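You operate a simulated robot arm through the tools that you are given. There is no shell and no other tool.

You run a simulated robot arm. Do the job below in one go: nothing can be reset, and whatever is moved stays where it is left.

TASK
Put things in order on the top of the wooden work bench. At the end: the black coil (marked "3") from the top of the wooden work bench stands on top of the silver large piston; the clear bulb (marked "5 W") from the top of the wooden work bench stands where the black coil stood; the red key stands where the clear bulb stood; the blue rubber bung is on the silver cover plate; whatever was shut is shut again. Leave all else as you found it, and nothing knocked over.

The check looks at the end state, three seconds after you hand in, the way a careful person would. Anything else that was tipped, shoved, dropped, spilled or broken makes it a failure. A push-on lid holds only when it is set on centred and level and pressed home; a screw cap is set on level and turned clockwise until tight.

THE ROBOT
A 6-joint arm with a two-finger gripper, fixed in place. Base frame: the origin is at the foot of the arm, x ahead of it, y to its left, z up; the work surface is at about z = 0. Units: mm, rad, N and s.
With the tool pointing down near the work surface it reaches from about 180 to 480 mm from the base axis. Its first joint turns from -1.152 to 1.152 rad. Payload 1.76 kg.
The TCP is the grasp point between the finger pads, 29 mm short of the fingertips. In the tool frame z runs along the fingers and y along their closing line. The gripper opens to 82 mm. The gripper's body begins 58 mm behind the TCP.
Orientation is that of the tool frame in the base frame, as [roll, pitch, yaw] about the fixed x, y, z axes, in that order (R = Rz(yaw) Ry(pitch) Rx(roll)). With the fingers straight down and closing along the base's y, the tool's x points along the base's -x, its y along +y and its z along -z.

THE INTERFACE
- The arm moves only by the tool move_arm. Its argument "targets" is a list of rows, each a list of 2 entries, a list of its own where there are three numbers: the shift along the tool's x, y, z in units of 300 mm (1.0 is 300 mm), then the turn, a rotation vector about the tool's x, y, z in units of 60 degrees (1.0 is 60 degrees). In form: [[[tx, ty, tz], [wx, wy, wz]], ...]. A call has 1 to 20 rows; each row is the pose to reach, as a shift and turn from the pose commanded when the call began, along the tool's axes at that moment. "hand" is the finger opening in cm, from 0 to 8.2, set as the call begins (left out, the last holds). A call with a number of a shift or a turn outside -1 to 1 is refused whole. Rows are played at 5 a second. More than 50 mm and 0.15 rad between two rows, or a gripper value outside its range, and nothing of the call is played. Where a pose cannot be reached the arm comes as near as it can. A force on the tool above 40 N (or 10 N above the force at the start of the call, whichever is more), or a blocked arm, ends the call early, and 0.2 s more pass. Each finger halts on what it meets, pressing with about 31 N; the grip force reading is that of the motor and also rises with nothing between the fingers. The clock runs only during rows and for 0.2 s after the last one: add rows that repeat a pose to give the fingers time. The reply holds the time, the measured pose of the TCP, the force on the tool along the base axes, the opening and the grip force, in the units named above and with some noise, with the torque about the TCP (base axes, N m) and any sound that the robot's microphone picked up.
- Cameras (640 x 400 px; columns grow to the right, rows downward): "scene" is fixed at [66.6, 341.1, 429.9]; the picture's right is [-0.67, -0.74, 0.00], its down [-0.38, 0.35, -0.86] and it looks along [0.64, -0.57, -0.52] (base axes); focal length 214 px, centre (320, 200). "wrist" rides on the gripper at [79, 4, -90] in the tool frame; the picture's right is [-0.05, 1.00, 0.00], its down [-0.71, -0.04, -0.71] and it looks along [-0.71, -0.04, 0.71] (tool axes); focal length 256 px, centre (320, 200).
- camera(camera): a new picture of that camera. The clock stands still meanwhile.
- measure_at(camera, pixels): there is no depth. For up to 12 entries [column, row, z] of the newest picture of that camera ("zoom" is the newest enlarged one), the place [x, y] in the base frame at which the ray of that pixel passes the height z, good to about 2 mm. The clock stands still meanwhile.
- enlarge(camera, box): a new picture of the part [left, top, right, bottom] of that camera's present view, enlarged. The clock stands still meanwhile.
- finish_job(): hands the job in; it is judged then, once.

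Leave the gripper open and the arm clear of the work at the hand-in unless told otherwise.

The tools are called as name(argument=value, ...) on one line, values as JSON. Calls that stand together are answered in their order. move_arm: Moves the arm, as the interface text tells. Its arguments: {"type":"object","properties":{"targets":{"type":"array"},"hand":{"type":"number"}},"required":["targets"]} The other tools are called the same way: camera (camera) takes a picture; measure_at (camera, pixels) gives the place at which the rays of pixels pass given heights; enlarge (camera, box) takes an enlarged picture of a part of a camera's view; finish_job () hands the job in.

At the start:

```text
clock: 0.0
tcp_pos: [292.7, 45.0, 308.5]
tcp_rot: [3.141, 0.001, 3.14]
wrist_force: [0.9, -0.1, 0.4]
ft_torque: [0.01, -0.03, 0.01]
grip_width: 82.0
grasp_force: 0.1
```

scene: 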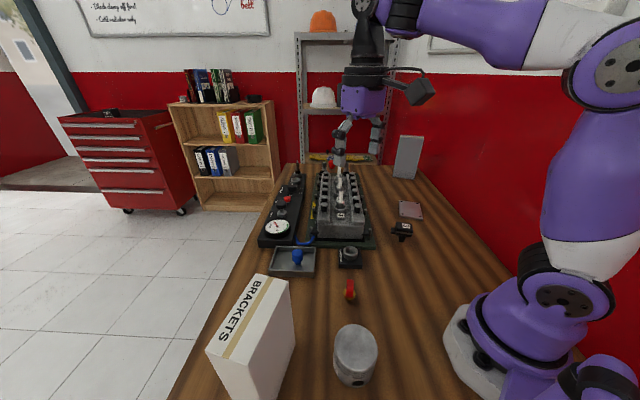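
wrist: 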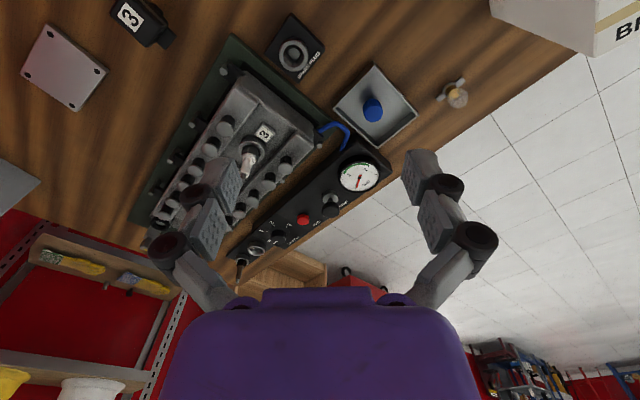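

I see an engine/test rig in the middle, a coil with a "3" tag, a cover plate, a tray with a blue bung, a red key, a piston and a BRACKETS box. I'll look closer before moving, starting with enlargements of both views.

enlarge(camera="scene", box=[240, 150, 440, 275])

enlarge(camera="wrist", box=[240, 0, 640, 250])

enlarge(camera="scene", box=[200, 230, 460, 400])

enlarge(camera="wrist", box=[0, 0, 320, 200])

```text
3.20 times, centred on (340, 212) of scene
```

zoom: 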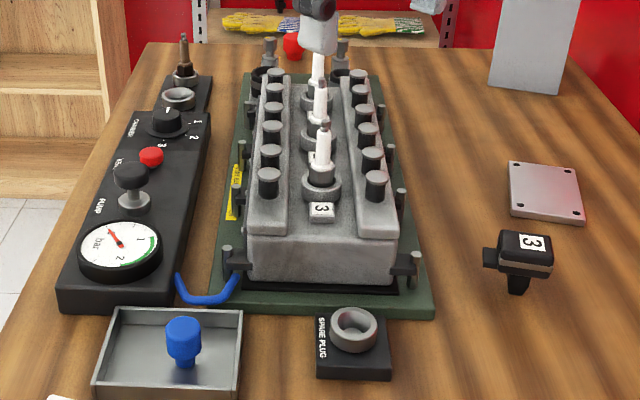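

```text
1.60 times, centred on (440, 125) of wrist
```

zoom: 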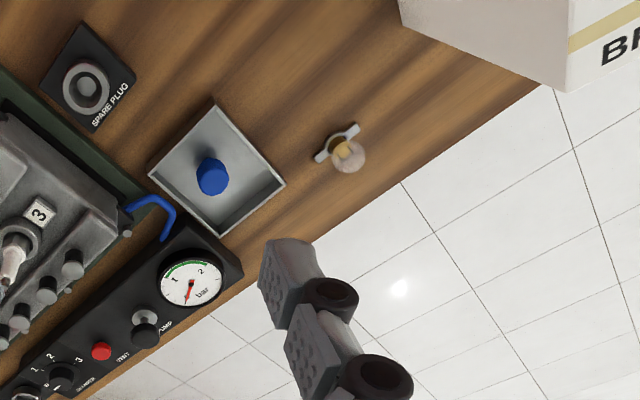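

```text
2.35 times, centred on (330, 315) of scene
```

zoom: 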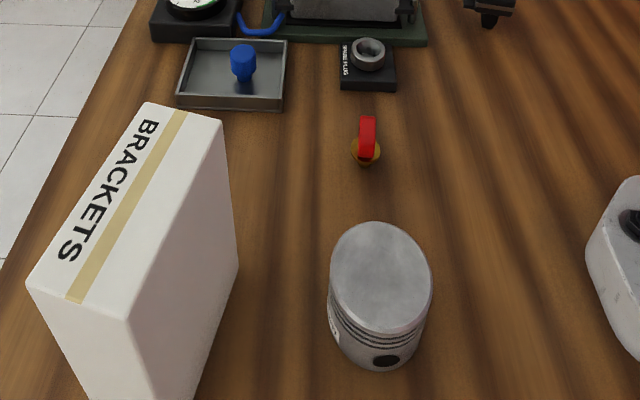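

```text
2.00 times, centred on (160, 100) of wrist
```

zoom: 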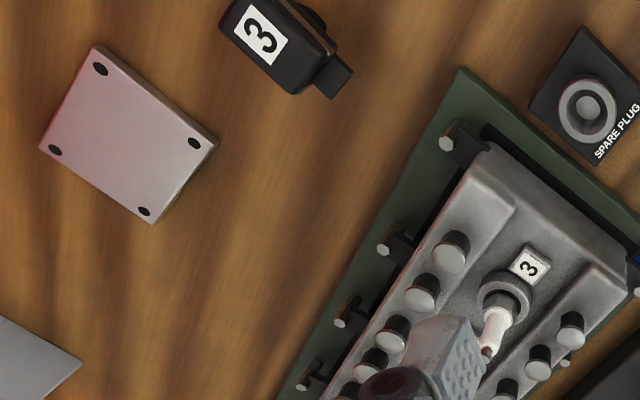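

The clear bulb is at wrist (455,95), hidden from the scene camera behind the box. Next I measure the first positions of the objects from both cameras.

measure_at(camera="scene", pixels=[[350, 297, 0], [350, 281, 30], [402, 240, 0], [403, 225, 25], [410, 209, 5], [297, 265, 3], [355, 380, 0], [355, 338, 60], [350, 264, 0], [315, 272, 0], [290, 372, 0], [293, 295, 100]])

measure_at(camera="wrist", pixels=[[455, 90, 0], [457, 95, 15], [458, 98, 30], [140, 20, 0], [140, 20, 25], [62, 67, 5], [372, 110, 0], [372, 110, 25], [295, 55, 20], [495, 10, 0], [595, 55, 0], [255, 145, 60]])

```text
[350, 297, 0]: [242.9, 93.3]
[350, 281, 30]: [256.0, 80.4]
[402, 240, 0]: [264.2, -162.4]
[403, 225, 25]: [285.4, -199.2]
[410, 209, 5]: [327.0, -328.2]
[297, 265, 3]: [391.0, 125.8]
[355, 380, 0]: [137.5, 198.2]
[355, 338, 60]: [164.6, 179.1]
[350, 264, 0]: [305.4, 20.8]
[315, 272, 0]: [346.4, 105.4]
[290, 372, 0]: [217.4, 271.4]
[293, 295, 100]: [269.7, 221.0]
```

```text
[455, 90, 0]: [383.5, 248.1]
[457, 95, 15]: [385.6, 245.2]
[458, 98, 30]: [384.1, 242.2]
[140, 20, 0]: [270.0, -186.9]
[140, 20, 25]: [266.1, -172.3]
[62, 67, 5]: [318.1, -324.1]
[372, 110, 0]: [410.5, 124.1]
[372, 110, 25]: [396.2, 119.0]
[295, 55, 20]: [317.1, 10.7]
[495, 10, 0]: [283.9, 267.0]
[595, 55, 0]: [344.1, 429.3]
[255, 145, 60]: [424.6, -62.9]
```

The coil is near (268,-175), the bulb near (384,245), and the piston near (150,190). I'll move high over the coil to look at it closely with the wrist camera, and I'm not touching anything on this move.

move_arm(targets=[[[0.024, -0.114, 0.077], [0, 0, 0]], [[0.047, -0.228, 0.154], [0, 0, 0]], [[0.071, -0.342, 0.231], [0, 0, 0]], [[0.095, -0.456, 0.308], [0, 0, 0]], [[0.119, -0.569, 0.385], [0, 0, 0]], [[0.1423, -0.6833, 0.4617], [0, 0, 0]], [[0.1423, -0.6833, 0.4617], [0, 0, 0]]], hand=8.2)

camera(camera="wrist")

camera(camera="scene")

```text
clock: 1.6
tcp_pos: [252.1, -160.4, 170.9]
tcp_rot: [3.139, 0.002, -3.14]
wrist_force: [-0.1, -0.4, 0.2]
ft_torque: [-0.01, -0.03, 0.02]
grip_width: 82.0
grasp_force: 0.0
```

```text
taken
```

wrist: 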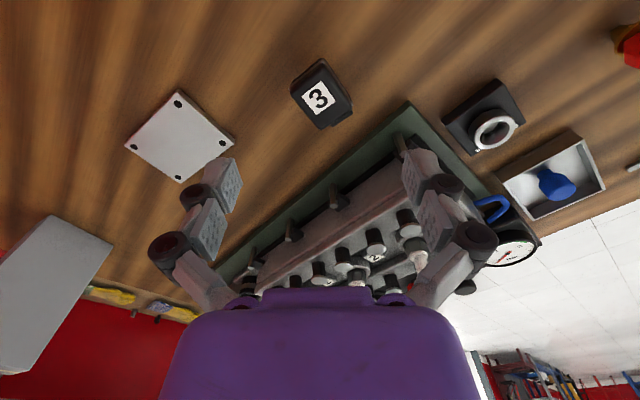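

```text
taken
```

scene: 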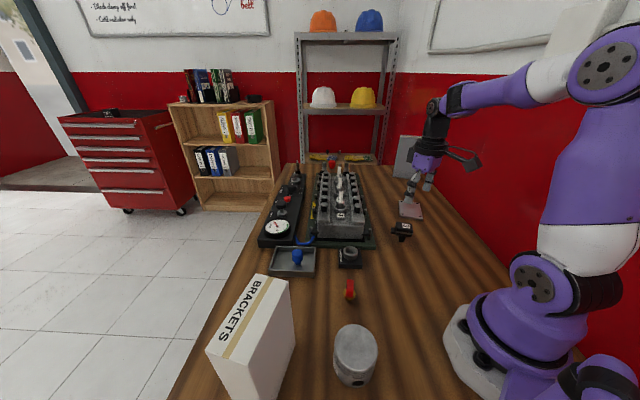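

The coil is at wrist (320,95), clear of the fingers. I'll enlarge it in both views to see its shape and how it stands.

enlarge(camera="wrist", box=[240, 30, 400, 130])

enlarge(camera="scene", box=[360, 190, 440, 250])

enlarge(camera="scene", box=[320, 265, 400, 315])

enlarge(camera="scene", box=[255, 235, 375, 310])

```text
4.00 times, centred on (320, 80) of wrist
```

zoom: 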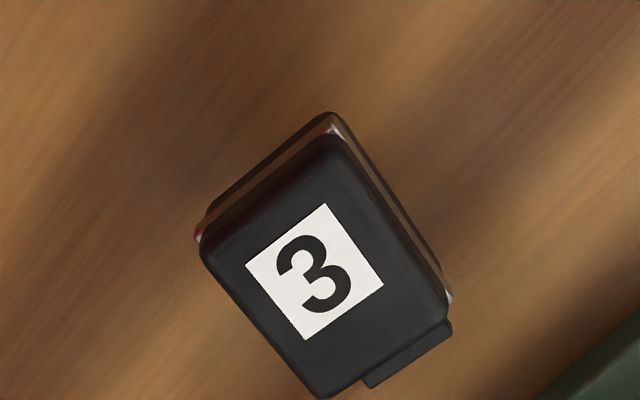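

```text
6.67 times, centred on (400, 220) of scene
```

zoom: 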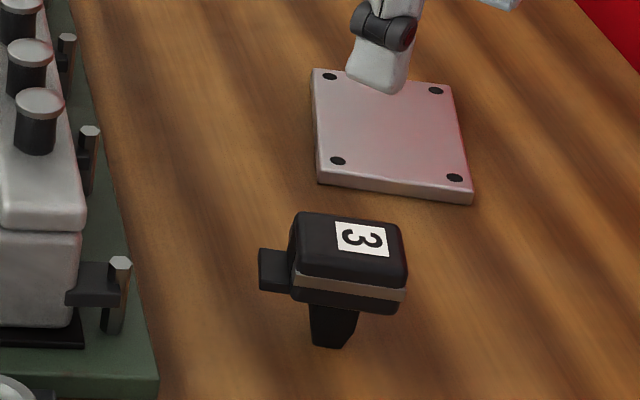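

```text
8.00 times, centred on (360, 290) of scene
```

zoom: 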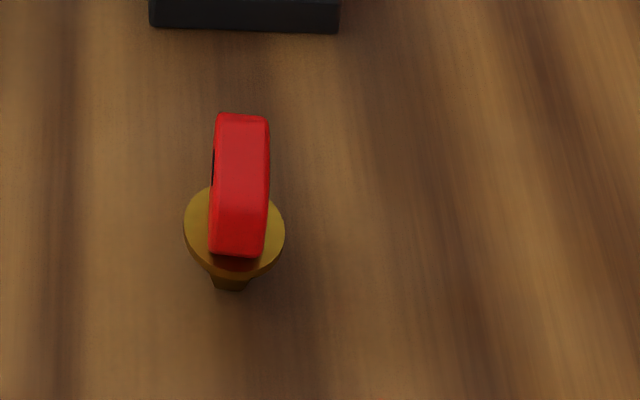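

```text
5.33 times, centred on (315, 272) of scene
```

zoom: 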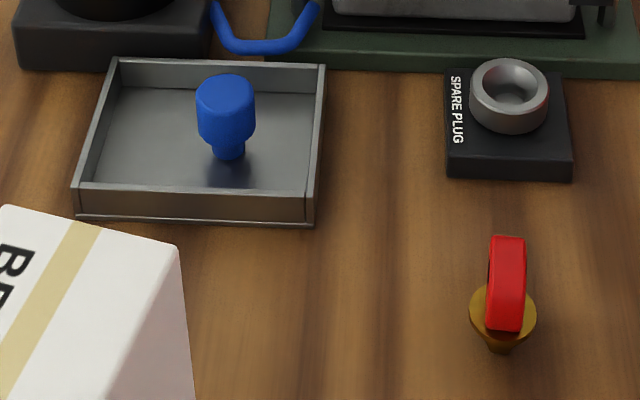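

The coil has a block head on a narrow stalk. I'll triangulate the "3" label (scene ≈(406.3,225.9), wrist ≈(318.8,97.8)) and the stalk foot for height, and also the plate corners.

measure_at(camera="scene", pixels=[[406.3, 225.9, 20], [406.3, 225.9, 30], [406.3, 225.9, 40], [401.9, 241.5, 0], [396.5, 222.3, 30], [413, 233, 25], [400, 201, 5], [420, 203, 5], [399, 216, 5], [422, 219, 5], [350, 300, 0], [351, 279.5, 30]])

measure_at(camera="wrist", pixels=[[318.75, 97.75, 20], [318.75, 97.75, 30], [318.75, 97.75, 40], [178, 104, 5], [220, 142, 5], [178, 177, 5], [136, 138, 5], [178, 91, 5], [235, 140, 5], [180, 182, 5], [125, 140, 5], [622, 45, 15]])

```text
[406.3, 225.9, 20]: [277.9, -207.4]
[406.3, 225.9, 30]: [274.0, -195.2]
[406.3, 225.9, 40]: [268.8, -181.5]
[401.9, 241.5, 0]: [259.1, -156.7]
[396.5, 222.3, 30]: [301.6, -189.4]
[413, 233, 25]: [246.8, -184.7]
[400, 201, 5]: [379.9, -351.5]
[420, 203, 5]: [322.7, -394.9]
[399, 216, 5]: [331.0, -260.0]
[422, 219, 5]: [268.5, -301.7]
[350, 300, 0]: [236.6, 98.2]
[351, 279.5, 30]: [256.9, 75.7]
```

```text
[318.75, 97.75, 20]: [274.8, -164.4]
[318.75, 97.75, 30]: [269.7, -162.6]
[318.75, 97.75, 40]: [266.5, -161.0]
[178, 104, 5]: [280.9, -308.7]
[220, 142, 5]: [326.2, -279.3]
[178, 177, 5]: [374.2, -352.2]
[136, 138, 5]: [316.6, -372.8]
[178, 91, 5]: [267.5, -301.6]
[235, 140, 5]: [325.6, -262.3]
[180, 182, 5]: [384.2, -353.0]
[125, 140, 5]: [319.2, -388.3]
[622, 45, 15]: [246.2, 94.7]
```

The coil stands about 56 mm high on its stalk, near (261,-158). I'll measure the head's top-face corners at z≈55 to get its size and heading.

measure_at(camera="wrist", pixels=[[291.25, 91.25, 54], [326.25, 65, 54], [351.25, 105, 54], [320, 128.75, 54], [301.5, 96, 56], [321.5, 80.75, 56], [335.75, 101.5, 56], [316, 115, 56], [353, 111, 45], [332, 126, 45], [318.75, 97.75, 56]])

enlarge(camera="scene", box=[380, 210, 428, 240])

```text
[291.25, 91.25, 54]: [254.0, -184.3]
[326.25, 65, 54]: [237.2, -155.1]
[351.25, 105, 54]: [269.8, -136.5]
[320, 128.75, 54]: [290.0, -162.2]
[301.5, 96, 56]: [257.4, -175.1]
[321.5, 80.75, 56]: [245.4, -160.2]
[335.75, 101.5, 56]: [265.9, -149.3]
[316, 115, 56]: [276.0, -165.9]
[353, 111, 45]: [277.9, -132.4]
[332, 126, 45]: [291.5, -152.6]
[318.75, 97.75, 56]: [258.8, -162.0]
```

```text
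13.33 times, centred on (404, 225) of scene
```

zoom: 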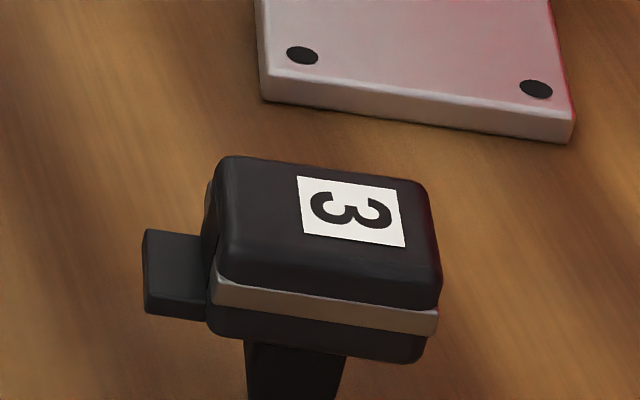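

The coil head is about 34 × 39 mm. Its long axis lies near 30° from x and its centre is near (263,-160). Before taking it I'll look at the piston, so I raise and swing over to about (180,130,230).

move_arm(targets=[[[0.029, 0.121, -0.1], [0, 0, 0]], [[0.058, 0.242, -0.2], [0, 0, 0]], [[0.087, 0.363, -0.2], [0, 0, 0]], [[0.117, 0.483, -0.2], [0, 0, 0]], [[0.146, 0.604, -0.2], [0, 0, 0]], [[0.175, 0.725, -0.2], [0, 0, 0]], [[0.204, 0.846, -0.2], [0, 0, 0]], [[0.2333, 0.9667, -0.2], [0, 0, 0]], [[0.2333, 0.9667, -0.2], [0, 0, 0]]])

camera(camera="wrist")

camera(camera="scene")

```text
clock: 3.6
tcp_pos: [182.6, 131.8, 229.9]
tcp_rot: [3.141, 0.002, -3.141]
wrist_force: [-0.6, 0.0, -0.7]
ft_torque: [0.02, 0.0, -0.04]
grip_width: 82.1
grasp_force: 0.1
```

```text
taken
```

wrist: 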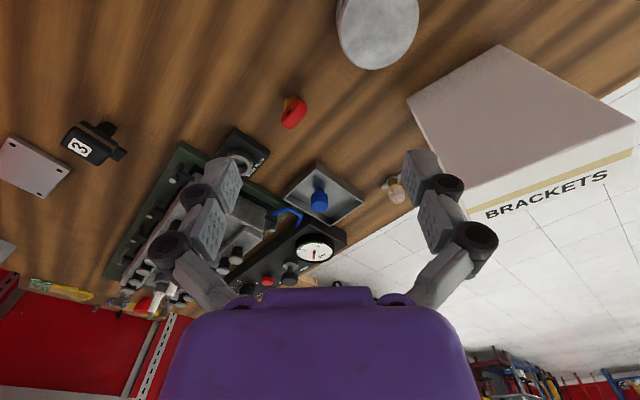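

```text
taken
```

scene: 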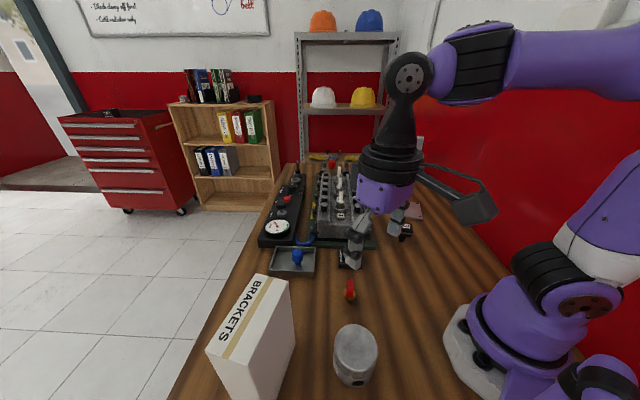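

The piston top shows at wrist (378,30) and scene (356,348). I'll triangulate its height and centre, and take the BRACKETS box's extents as well.

measure_at(camera="wrist", pixels=[[337, 22, 50], [419, 22, 50], [375, 70, 50], [337, 22, 70], [419, 22, 70], [375, 70, 70], [408, 97, 0], [500, 44, 0], [484, 213, 160], [634, 150, 160], [440, 158, 160], [634, 122, 160]])

measure_at(camera="scene", pixels=[[334.2, 348, 50], [377.6, 348, 50], [356, 324.3, 50], [356, 371.5, 50], [334.2, 348, 70], [377.6, 348, 70], [356, 324.3, 70], [356, 371.5, 70], [353.4, 387, 0], [207, 350, 160], [249, 273, 160], [293, 283, 160]])

enlarge(camera="wrist", box=[240, 60, 440, 220])

```text
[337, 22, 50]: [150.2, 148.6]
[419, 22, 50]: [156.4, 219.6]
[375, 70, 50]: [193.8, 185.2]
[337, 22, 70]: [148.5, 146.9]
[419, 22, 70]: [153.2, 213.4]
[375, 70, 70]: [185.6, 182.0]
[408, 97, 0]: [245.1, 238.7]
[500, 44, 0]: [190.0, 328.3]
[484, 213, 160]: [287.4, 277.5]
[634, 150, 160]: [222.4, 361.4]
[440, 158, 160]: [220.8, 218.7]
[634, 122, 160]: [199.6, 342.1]
```

```text
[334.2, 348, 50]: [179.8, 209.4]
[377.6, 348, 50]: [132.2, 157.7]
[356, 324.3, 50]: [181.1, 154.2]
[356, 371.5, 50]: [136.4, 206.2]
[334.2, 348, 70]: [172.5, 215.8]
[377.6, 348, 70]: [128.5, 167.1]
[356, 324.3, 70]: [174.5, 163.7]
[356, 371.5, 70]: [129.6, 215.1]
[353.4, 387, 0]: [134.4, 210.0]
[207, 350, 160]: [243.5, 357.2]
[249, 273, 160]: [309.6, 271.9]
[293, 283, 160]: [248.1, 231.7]
```

```text
2.50 times, centred on (340, 140) of wrist
```

zoom: 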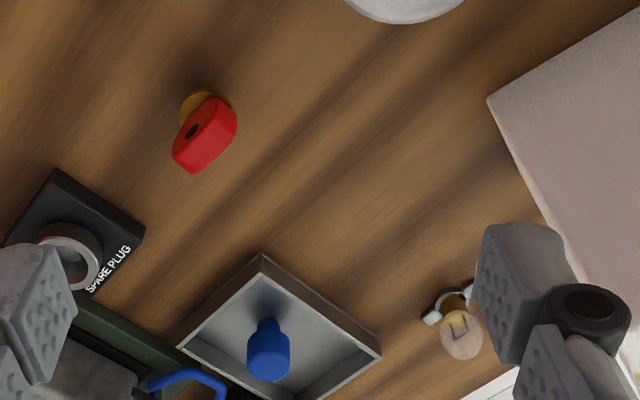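

The piston is about 70 mm across, with its top near z≈53 and centre near (157,183). The box is about 155 mm tall, from (245,239) up to (309,272). The bulb sits at wrist (395,190), partly behind a finger, so I'll shift toward it while staying above the box height.

move_arm(targets=[[[-0.133, 0.033, 0.017], [0, 0, 0]], [[-0.267, 0.067, 0.033], [0, 0, 0]], [[-0.4, 0.1, 0.05], [0, 0, 0]], [[-0.533, 0.133, 0.067], [0, 0, 0]], [[-0.533, 0.133, 0.067], [0, 0, 0]]])

camera(camera="wrist")

```text
clock: 4.8
tcp_pos: [340.2, 170.9, 211.0]
tcp_rot: [3.14, 0.0, -3.141]
wrist_force: [-0.9, -0.1, 0.2]
ft_torque: [-0.01, 0.01, 0.01]
grip_width: 82.0
grasp_force: 0.1
```

```text
taken
```

wrist: 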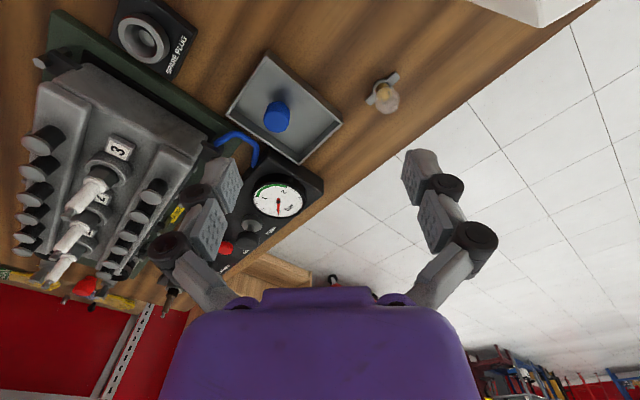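

The bulb is now plain at wrist (383,93). I'll enlarge the bulb and the bung, and measure the bulb.

enlarge(camera="wrist", box=[335, 60, 431, 120])

enlarge(camera="wrist", box=[210, 45, 370, 165])

measure_at(camera="wrist", pixels=[[383, 93, 0], [383, 93, 10], [386, 99, 20], [386, 99, 30], [277, 117, 20], [277, 117, 35], [227, 110, 8], [265, 52, 8], [342, 125, 8], [298, 163, 8], [383, 90, 5], [378, 100, 5]])

```text
6.67 times, centred on (383, 90) of wrist
```

zoom: 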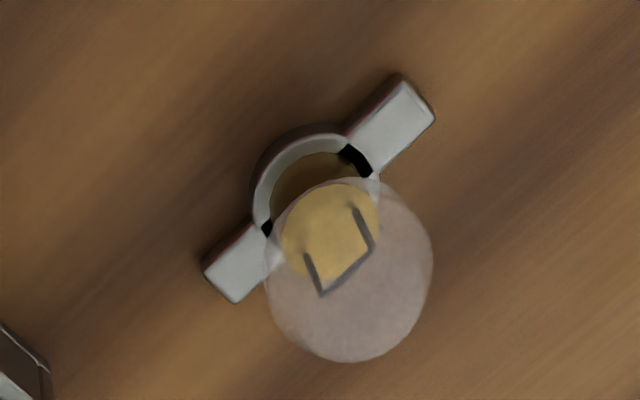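

```text
3.33 times, centred on (290, 105) of wrist
```

zoom: 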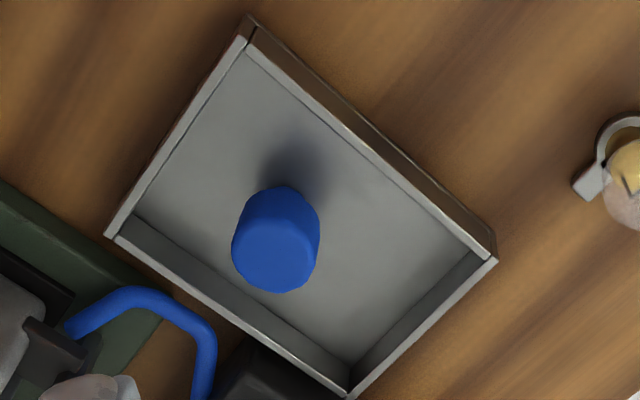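

```text
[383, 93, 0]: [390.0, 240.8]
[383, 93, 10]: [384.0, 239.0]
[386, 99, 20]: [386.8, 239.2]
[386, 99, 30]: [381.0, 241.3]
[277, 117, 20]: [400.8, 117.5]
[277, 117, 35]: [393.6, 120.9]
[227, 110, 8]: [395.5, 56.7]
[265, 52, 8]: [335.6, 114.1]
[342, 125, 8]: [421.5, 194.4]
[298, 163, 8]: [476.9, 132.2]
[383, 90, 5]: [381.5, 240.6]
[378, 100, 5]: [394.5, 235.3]
```

The bulb has a ring with two ears around its base. I need to see if that belongs to the bulb or is a fixture on the bench. I'll rotate the wrist so the camera looks along +y from over the tray, clear of the box; first 60° of yaw.

move_arm(targets=[[[-0.018, -0.008, 0.0], [0, 0, -0.125]], [[-0.037, -0.017, 0.0], [0, 0, -0.25]], [[-0.055, -0.025, 0.0], [0, 0, -0.375]], [[-0.073, -0.033, 0.0], [0, 0, -0.5]], [[-0.092, -0.042, 0.0], [0, 0, -0.625]], [[-0.11, -0.05, 0.0], [0, 0, -0.75]], [[-0.128, -0.058, 0.0], [0, 0, -0.875]], [[-0.147, -0.067, 0.0], [0, 0, -1.0]], [[-0.147, -0.067, 0.0], [0, 0, -1.0]]])

camera(camera="wrist")

camera(camera="scene")

```text
clock: 6.8
tcp_pos: [384.0, 149.4, 209.5]
tcp_rot: [3.14, 0.001, -2.092]
wrist_force: [-0.1, 0.6, -0.2]
ft_torque: [0.02, -0.01, 0.01]
grip_width: 81.9
grasp_force: 0.0
```

```text
taken
```

wrist: 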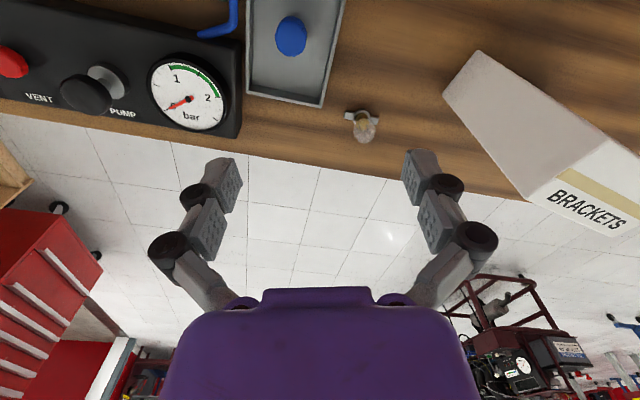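

```text
taken
```

scene: 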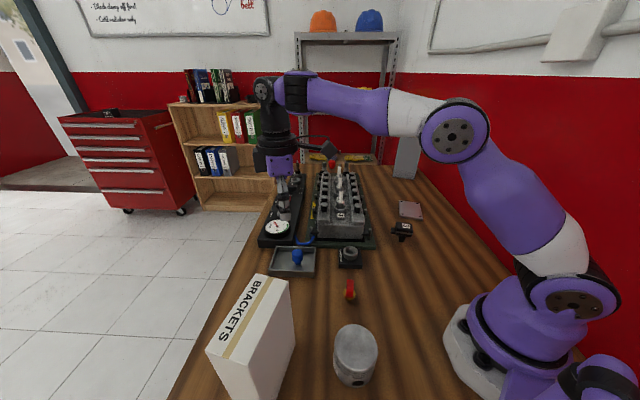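

The yaw went well. Now I'll come down for a closer, lower view of the bulb from about (359,198,70), keeping some 40 mm clear of the box.

move_arm(targets=[[[-0.024, 0.038, 0.117], [0, 0, 0]], [[-0.049, 0.076, 0.233], [0, 0, 0]], [[-0.073, 0.114, 0.35], [0, 0, 0]], [[-0.097, 0.152, 0.467], [0, 0, 0]], [[-0.097, 0.152, 0.467], [0, 0, 0]]])

camera(camera="wrist")

```text
clock: 8.0
tcp_pos: [358.1, 199.0, 69.2]
tcp_rot: [-3.141, 0.003, -2.095]
wrist_force: [0.9, 0.0, -0.3]
ft_torque: [0.02, 0.0, -0.01]
grip_width: 82.3
grasp_force: 0.0
```

```text
taken
```

wrist: 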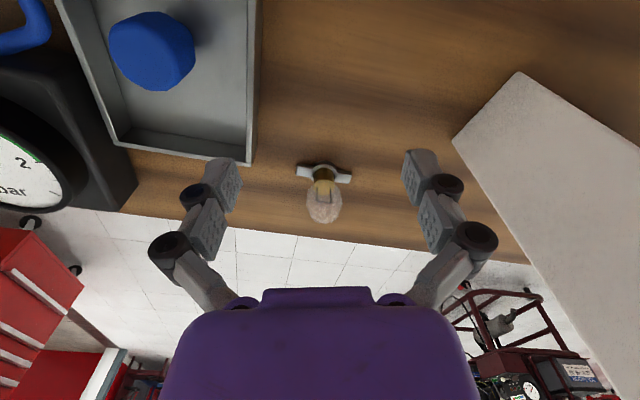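

enlarge(camera="wrist", box=[276, 145, 372, 235])

```text
4.44 times, centred on (324, 190) of wrist
```

zoom: 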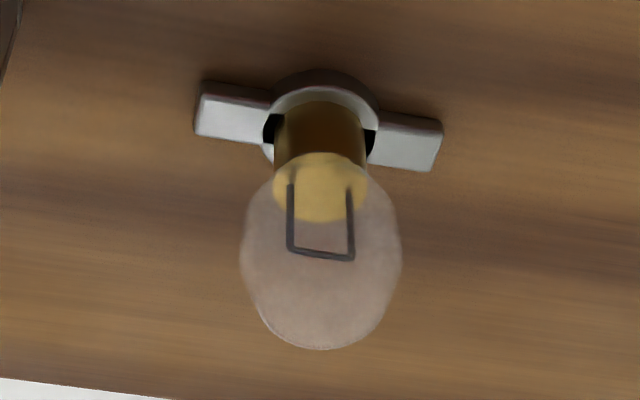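

The bulb has a brass cap inside a flat ring with two ears and dark gaps at the sides. I'll zoom tighter to make out how it's joined.

enlarge(camera="wrist", box=[300, 155, 348, 185])

measure_at(camera="wrist", pixels=[[296, 170, 3], [351, 177, 3], [324, 163, 3], [324, 170, 8], [324, 180, 20], [324, 205, 30], [312, 200, 30], [342, 200, 30], [324, 223, 40], [324, 160, 3]])

```text
13.33 times, centred on (324, 170) of wrist
```

zoom: 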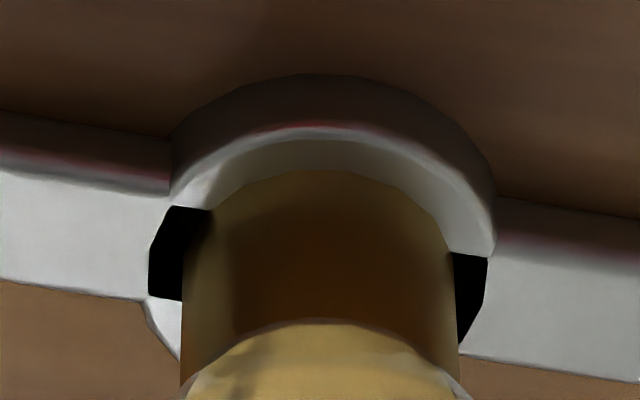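

```text
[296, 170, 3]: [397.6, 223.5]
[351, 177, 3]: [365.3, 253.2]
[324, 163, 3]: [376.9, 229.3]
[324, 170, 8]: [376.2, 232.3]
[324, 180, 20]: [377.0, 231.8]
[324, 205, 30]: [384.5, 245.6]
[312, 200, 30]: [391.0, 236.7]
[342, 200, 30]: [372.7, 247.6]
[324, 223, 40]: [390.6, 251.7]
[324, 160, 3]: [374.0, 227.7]
```

The ring with ears looks like a flat socket on the bench, and the bulb's axis is near (381.5,240) with the glass centre about z≈35. I'll test later whether the ring comes along or stays. First the coil: raise, turn the yaw to line up with the coil, and traverse at z=200.

move_arm(targets=[[[0, 0, -0.144], [0, 0, 0.123]], [[0, 0, -0.289], [0, 0, 0.246]], [[0, 0, -0.4333], [0, 0, 0.369]], [[0.149, -0.04, -0.4333], [0, 0, 0.492]], [[0.298, -0.08, -0.4333], [0, 0, 0.492]], [[0.448, -0.12, -0.4333], [0, 0, 0.492]], [[0.597, -0.16, -0.4333], [0, 0, 0.492]], [[0.597, -0.16, -0.4333], [0, 0, 0.492]]])

move_arm(targets=[[[0.088, -0.087, 0.047], [0, 0, 0]], [[0.176, -0.173, 0.093], [0, 0, 0]], [[0.264, -0.26, 0.14], [0, 0, 0]], [[0.353, -0.346, 0.187], [0, 0, 0]], [[0.4407, -0.433, 0.2333], [0, 0, 0]], [[0.4407, -0.433, 0.2333], [0, 0, 0]]])

camera(camera="wrist")

camera(camera="scene")

```text
clock: 9.8
tcp_pos: [312.4, 20.7, 199.6]
tcp_rot: [3.141, 0.002, -2.608]
wrist_force: [-0.4, 0.4, 0.2]
ft_torque: [-0.02, 0.0, -0.01]
grip_width: 81.9
grasp_force: 0.1
```

```text
clock: 11.2
tcp_pos: [263.3, -158.9, 129.1]
tcp_rot: [3.141, 0.0, -2.609]
wrist_force: [0.9, -0.4, 0.3]
ft_torque: [0.0, 0.04, -0.02]
grip_width: 81.6
grasp_force: 0.1
```

```text
taken
```

wrist: 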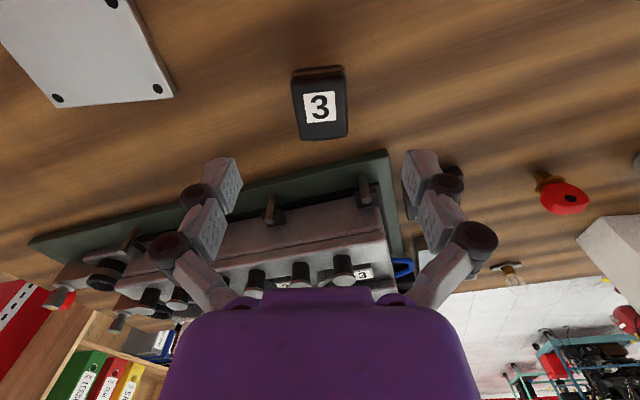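

```text
taken
```

scene: 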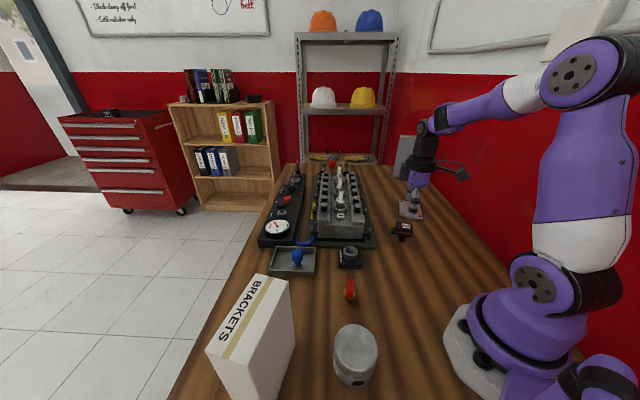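

I'm over the coil, seen at wrist (320,103) nearly squared up with the fingers. I'll zoom in and measure the top-face corners to refine the centre and heading.

enlarge(camera="wrist", box=[272, 60, 368, 150])

```text
4.44 times, centred on (320, 105) of wrist
```

zoom: 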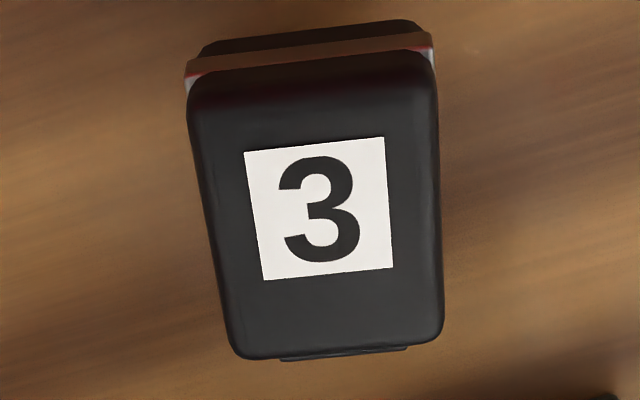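

measure_at(camera="wrist", pixels=[[302.9, 94.2, 56], [334.6, 90.8, 56], [336.2, 120.1, 56], [307.4, 123.2, 56], [291, 80, 53], [346.5, 76, 53], [347.7, 135, 53], [300.9, 139.5, 53], [320, 105, 56], [311, 141, 45], [340, 138.5, 45]])

```text
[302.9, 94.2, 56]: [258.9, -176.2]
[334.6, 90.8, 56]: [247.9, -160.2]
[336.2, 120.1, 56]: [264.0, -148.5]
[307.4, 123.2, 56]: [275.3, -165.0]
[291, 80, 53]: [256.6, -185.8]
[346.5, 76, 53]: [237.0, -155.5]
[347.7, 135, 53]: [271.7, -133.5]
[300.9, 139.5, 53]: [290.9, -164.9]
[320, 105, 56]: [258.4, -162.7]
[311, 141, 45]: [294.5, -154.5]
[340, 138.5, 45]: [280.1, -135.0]
```

The coil centre is at (264,-160), heading about 33°, and the head is about 36 mm across. I'll descend to z=44 (fingertips at about 15 mm) with the fingers open 7 cm and a 2.5° yaw trim.

move_arm(targets=[[[-0.001, -0.001, 0.1], [0, 0, -0.042]], [[-0.003, -0.002, 0.19], [0, 0, -0.042]], [[-0.003, -0.002, 0.25], [0, 0, -0.042]], [[-0.003, -0.002, 0.2867], [0, 0, -0.042]], [[-0.003, -0.002, 0.2867], [0, 0, -0.042]]], hand=7.0)

camera(camera="wrist")

enlarge(camera="scene", box=[352, 180, 448, 250])

```text
clock: 12.4
tcp_pos: [265.5, -160.7, 43.0]
tcp_rot: [-3.141, 0.002, -2.564]
wrist_force: [0.0, -0.5, -0.1]
ft_torque: [0.03, -0.02, 0.03]
grip_width: 69.7
grasp_force: 0.0
```

```text
taken
```

wrist: 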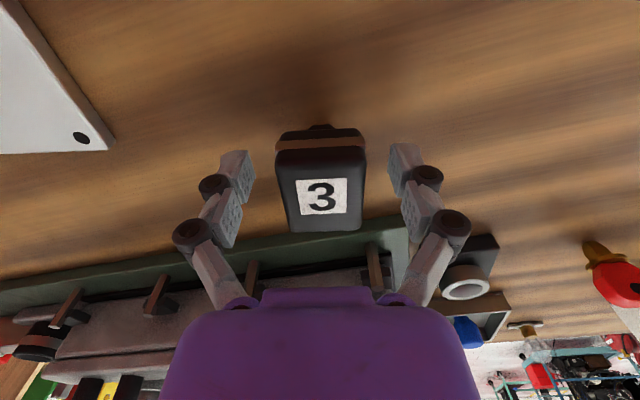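

```text
5.71 times, centred on (400, 215) of scene
```

zoom: 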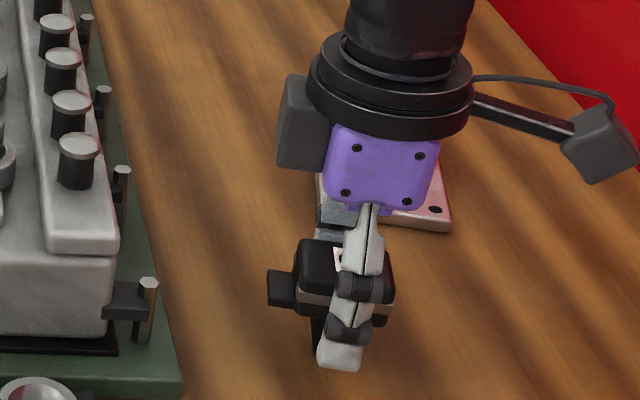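

The head sits centred between the fingers (fingers at columns 250 and 388, head 277–367). I'll close gently and hold for a few rows.

move_arm(targets=[[[0, 0, 0], [0, 0, 0]], [[0, 0, 0], [0, 0, 0]], [[0, 0, 0], [0, 0, 0]], [[0, 0, 0], [0, 0, 0]]], hand=2.8)

camera(camera="wrist")

```text
clock: 13.4
tcp_pos: [265.2, -159.4, 43.6]
tcp_rot: [3.141, 0.001, -2.565]
wrist_force: [1.0, -0.1, 7.2]
ft_torque: [-0.04, -0.04, 0.01]
grip_width: 34.7
grasp_force: 30.6
```

```text
taken
```

wrist: 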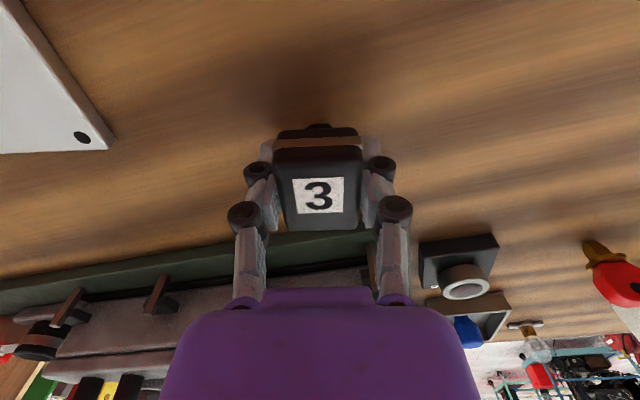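

Grip is firm at 34.7 mm with 30.6 N. Now I lift straight up.

move_arm(targets=[[[0, 0, -0.03], [0, 0, 0]], [[0, 0, -0.1], [0, 0, 0]], [[0, 0, -0.2], [0, 0, 0]], [[0, 0, -0.35], [0, 0, 0]], [[0, 0, -0.5], [0, 0, 0]], [[0, 0, -0.5], [0, 0, 0]]])

camera(camera="wrist")

enlarge(camera="scene", box=[352, 150, 448, 250])

```text
clock: 14.8
tcp_pos: [265.7, -157.6, 191.8]
tcp_rot: [3.139, 0.002, -2.565]
wrist_force: [0.5, -0.6, -2.5]
ft_torque: [-0.05, -0.02, 0.01]
grip_width: 34.9
grasp_force: 31.5
```

```text
taken
```

wrist: 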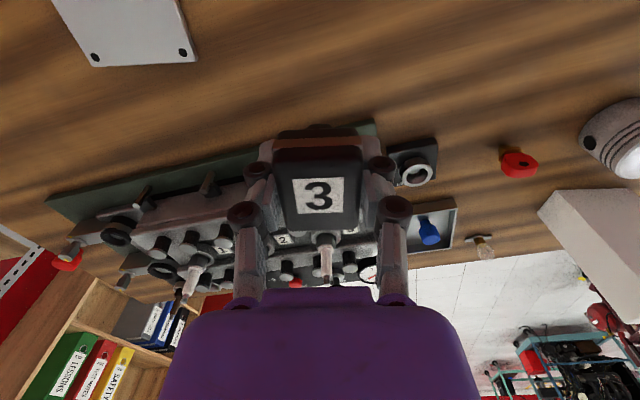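

```text
4.00 times, centred on (400, 200) of scene
```

zoom: 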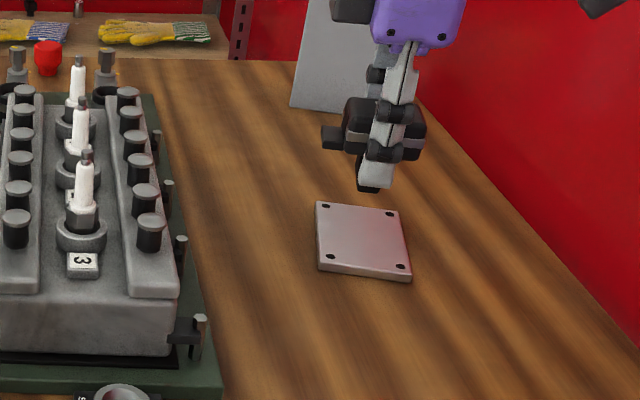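

The coil is lifted cleanly. I'll swing toward the piston at z≈200, stopping short at (200,100,200) so the piston shows beside the held coil for a precise fix.

move_arm(targets=[[[-0.049, 0.14, -0.003], [0, 0, 0]], [[-0.098, 0.281, -0.007], [0, 0, 0]], [[-0.147, 0.421, -0.01], [0, 0, 0]], [[-0.195, 0.562, -0.013], [0, 0, 0]], [[-0.244, 0.703, -0.017], [0, 0, 0]], [[-0.293, 0.843, -0.02], [0, 0, 0]], [[-0.293, 0.843, -0.02], [0, 0, 0]]])

camera(camera="wrist")

camera(camera="scene")

```text
clock: 16.4
tcp_pos: [201.6, 100.8, 199.3]
tcp_rot: [3.141, 0.001, -2.564]
wrist_force: [0.0, -0.1, -1.2]
ft_torque: [-0.02, 0.01, 0.0]
grip_width: 35.1
grasp_force: 31.4
```

```text
taken
```

wrist: 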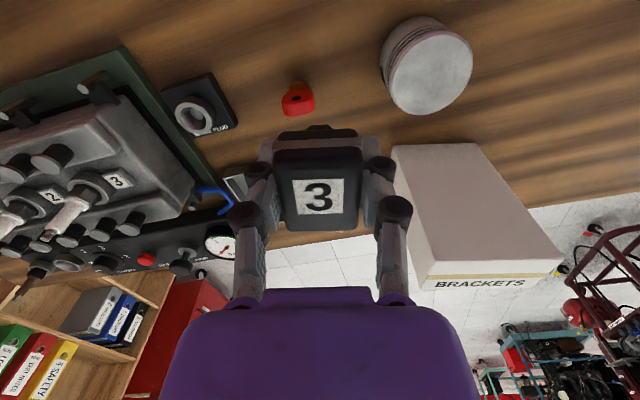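

```text
taken
```

scene: 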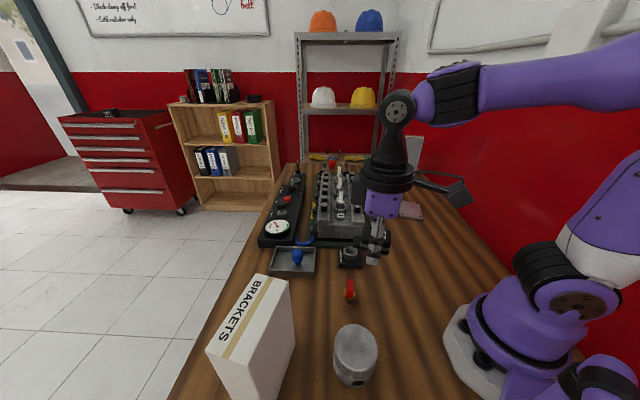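

The piston top is an ellipse centred about wrist (430,71). I'll zoom in for its edges.

enlarge(camera="wrist", box=[360, 5, 488, 125])

enlarge(camera="scene", box=[300, 310, 428, 400])

```text
3.33 times, centred on (424, 65) of wrist
```

zoom: 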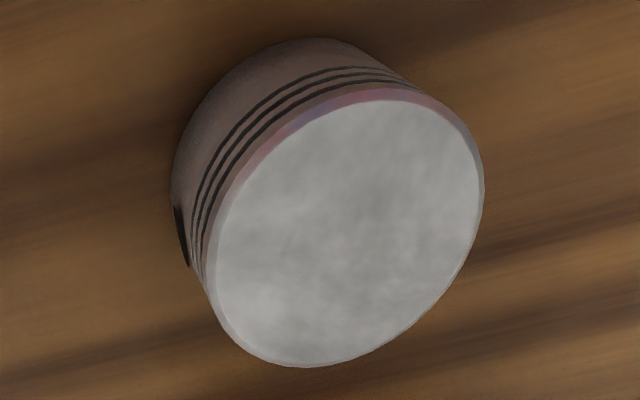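

```text
4.44 times, centred on (364, 355) of scene
```

zoom: 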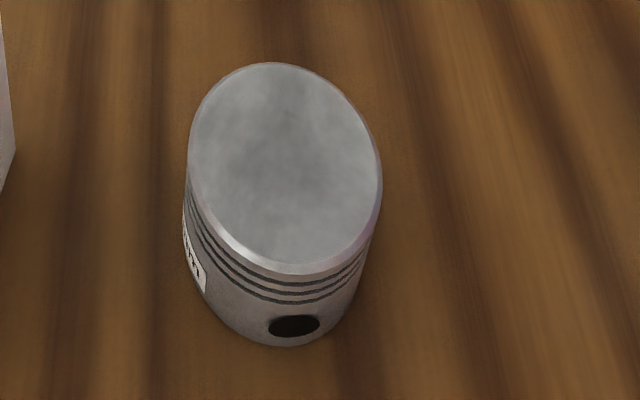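

measure_at(camera="wrist", pixels=[[390.4, 86, 50], [472.9, 62, 50], [443.5, 34.1, 50], [418, 115.1, 50], [400, 56, 50], [463, 90.5, 50], [390.4, 86, 60], [472.9, 62, 60], [443.5, 34.1, 60], [418, 115.1, 60], [431, 74, 50], [431, 74, 60]])

measure_at(camera="scene", pixels=[[334.1, 346, 50], [378, 350.5, 50], [352.75, 324, 50], [359.5, 371.7, 50], [334.1, 346, 60], [378, 350.5, 60], [352.75, 324, 60], [359.5, 371.7, 60], [356.1, 387.9, 0]])

```text
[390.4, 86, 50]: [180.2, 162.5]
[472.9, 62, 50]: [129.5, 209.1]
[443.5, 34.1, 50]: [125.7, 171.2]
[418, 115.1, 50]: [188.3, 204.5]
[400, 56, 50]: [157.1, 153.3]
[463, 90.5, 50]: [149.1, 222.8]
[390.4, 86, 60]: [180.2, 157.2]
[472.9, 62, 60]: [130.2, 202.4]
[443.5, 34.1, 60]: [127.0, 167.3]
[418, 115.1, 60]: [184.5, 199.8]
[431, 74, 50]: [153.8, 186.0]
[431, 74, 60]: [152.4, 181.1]
```

```text
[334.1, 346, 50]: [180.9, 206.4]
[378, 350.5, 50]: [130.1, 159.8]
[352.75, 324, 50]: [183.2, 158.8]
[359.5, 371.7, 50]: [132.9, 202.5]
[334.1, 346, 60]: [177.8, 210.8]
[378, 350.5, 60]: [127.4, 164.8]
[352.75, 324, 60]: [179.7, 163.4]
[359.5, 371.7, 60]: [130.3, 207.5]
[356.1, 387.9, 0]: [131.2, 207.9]
```

The two views agree: the piston top is centred at (155.3,184.4), height about 55 mm. I'll move over it at z=200 and come down to z=130, which leaves the coil foot about 30 mm above the piston.

move_arm(targets=[[[-0.009, 0.106, 0], [0, 0, 0]], [[-0.019, 0.211, 0], [0, 0, 0]], [[-0.0283, 0.317, 0], [0, 0, 0]], [[-0.0283, 0.317, 0.1167], [0, 0, 0]], [[-0.0283, 0.317, 0.2333], [0, 0, 0]], [[-0.0283, 0.317, 0.2333], [0, 0, 0]]])

enlarge(camera="scene", box=[280, 240, 440, 400])

camera(camera="wrist")

```text
clock: 17.8
tcp_pos: [156.2, 184.4, 129.1]
tcp_rot: [-3.141, 0.001, -2.567]
wrist_force: [-0.3, -0.1, -1.5]
ft_torque: [-0.01, 0.0, 0.0]
grip_width: 34.8
grasp_force: 31.2
```

```text
2.50 times, centred on (360, 320) of scene
```

zoom: 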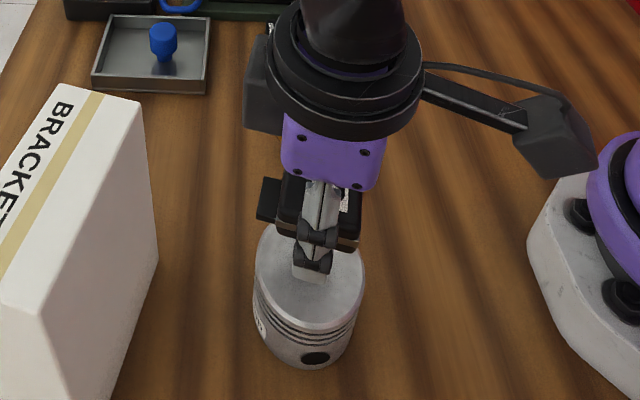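

```text
taken
```

wrist: 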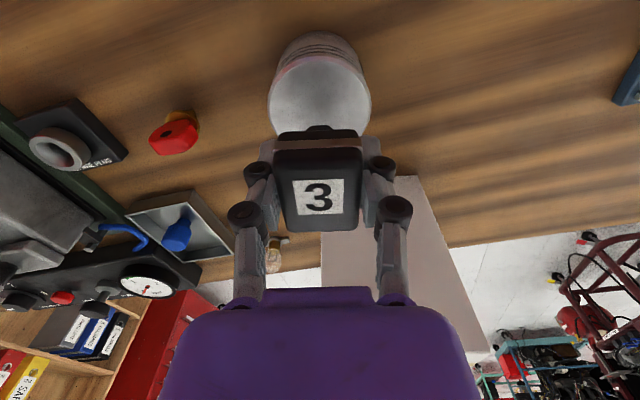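

The coil is over the piston's centre (piston top at wrist columns 268–371, coil at 275–362). I'll descend to z=104, then feel for contact in small steps.

move_arm(targets=[[[0, 0, 0.04], [0, 0, 0]], [[0, 0, 0.07], [0, 0, 0]], [[0, 0, 0.0867], [0, 0, 0]], [[0, 0, 0.0867], [0, 0, 0]]])

move_arm(targets=[[[0, 0, 0.0033], [0, 0, 0]], [[0, 0, 0.0067], [0, 0, 0]], [[0, 0, 0.01], [0, 0, 0]], [[0, 0, 0.01], [0, 0, 0]]])

```text
clock: 18.8
tcp_pos: [156.0, 185.9, 103.6]
tcp_rot: [3.139, 0.003, -2.567]
wrist_force: [-5.0, -4.1, 24.4]
ft_torque: [-0.16, 0.16, 0.01]
grip_width: 34.6
grasp_force: 30.7
```

```text
clock: 19.8
tcp_pos: [156.4, 184.4, 101.3]
tcp_rot: [3.138, 0.003, -2.565]
wrist_force: [4.3, 5.4, 17.3]
ft_torque: [0.18, -0.2, 0.01]
grip_width: 35.3
grasp_force: 31.1
```

Contact came earlier than expected (24 N at z≈103.6), so the coil foot is on the piston now. I'll raise 1 mm to relieve the push and look before releasing.

move_arm(targets=[[[0, 0, -0.0033], [0, 0, 0]], [[0, 0, -0.0033], [0, 0, 0]]])

enlarge(camera="scene", box=[300, 280, 412, 400])

camera(camera="wrist")

```text
clock: 20.4
tcp_pos: [156.1, 184.4, 102.3]
tcp_rot: [3.141, 0.0, -2.567]
wrist_force: [0.4, 1.0, 10.2]
ft_torque: [0.04, -0.05, 0.02]
grip_width: 34.5
grasp_force: 31.4
```

```text
3.33 times, centred on (356, 340) of scene
```

zoom: 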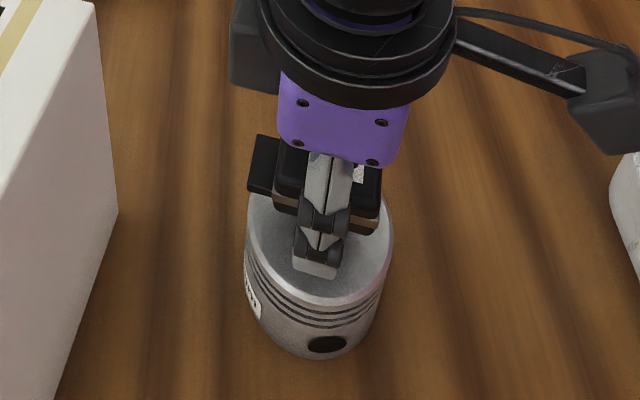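

```text
taken
```

wrist: 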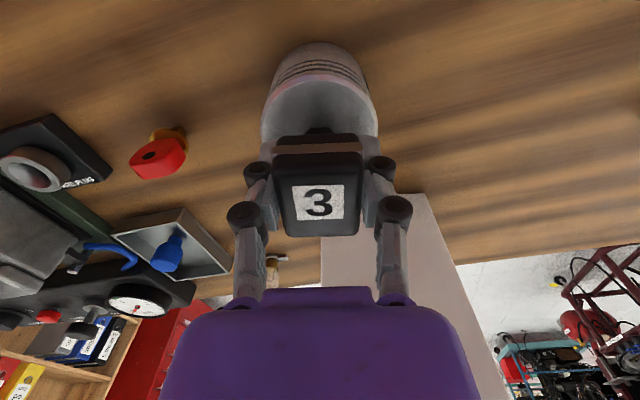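

The coil is upright on the piston, still loaded with 10 N. I'll ease up another 0.8 mm so almost nothing pushes, and then open.

move_arm(targets=[[[0, 0, -0.0027], [0, 0, 0]], [[0, 0, -0.0027], [0, 0, 0]]])

```text
clock: 21.0
tcp_pos: [156.0, 184.3, 102.3]
tcp_rot: [-3.14, 0.0, -2.567]
wrist_force: [0.3, 0.2, -1.4]
ft_torque: [0.0, -0.01, 0.01]
grip_width: 34.6
grasp_force: 30.5
```

Now the force is back to the hanging weight, so the foot is barely off. I'll lower 0.4 mm for a light touch and then open.

move_arm(targets=[[[0, 0, 0.0014], [0, 0, 0]], [[0, 0, 0.0014], [0, 0, 0]]])

move_arm(targets=[[[0, 0, 0], [0, 0, 0]], [[0, 0, 0], [0, 0, 0]], [[0, 0, 0], [0, 0, 0]]], hand=5.5)

camera(camera="wrist")

enlarge(camera="scene", box=[300, 280, 412, 400])

```text
clock: 21.6
tcp_pos: [155.7, 184.8, 102.1]
tcp_rot: [-3.142, 0.002, -2.565]
wrist_force: [-0.1, -0.1, -0.8]
ft_torque: [-0.01, -0.02, 0.0]
grip_width: 34.6
grasp_force: 31.1
```

```text
clock: 22.4
tcp_pos: [157.5, 184.1, 102.6]
tcp_rot: [3.141, 0.002, -2.567]
wrist_force: [0.2, -0.5, -0.2]
ft_torque: [0.01, -0.01, -0.03]
grip_width: 55.0
grasp_force: 0.0
```

```text
taken
```

wrist: 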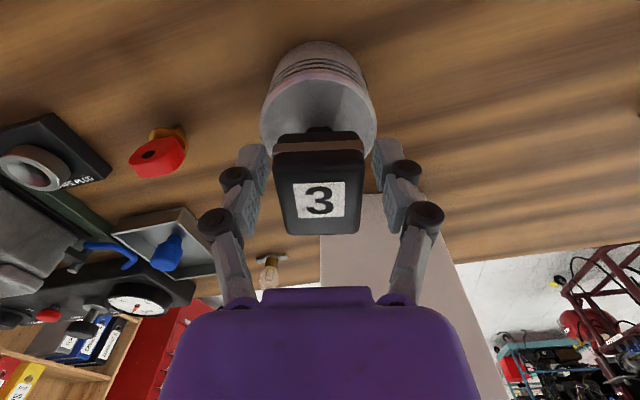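

```text
3.33 times, centred on (356, 340) of scene
```

zoom: 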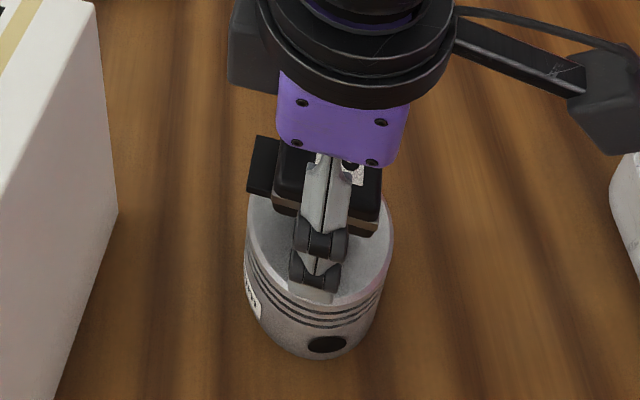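

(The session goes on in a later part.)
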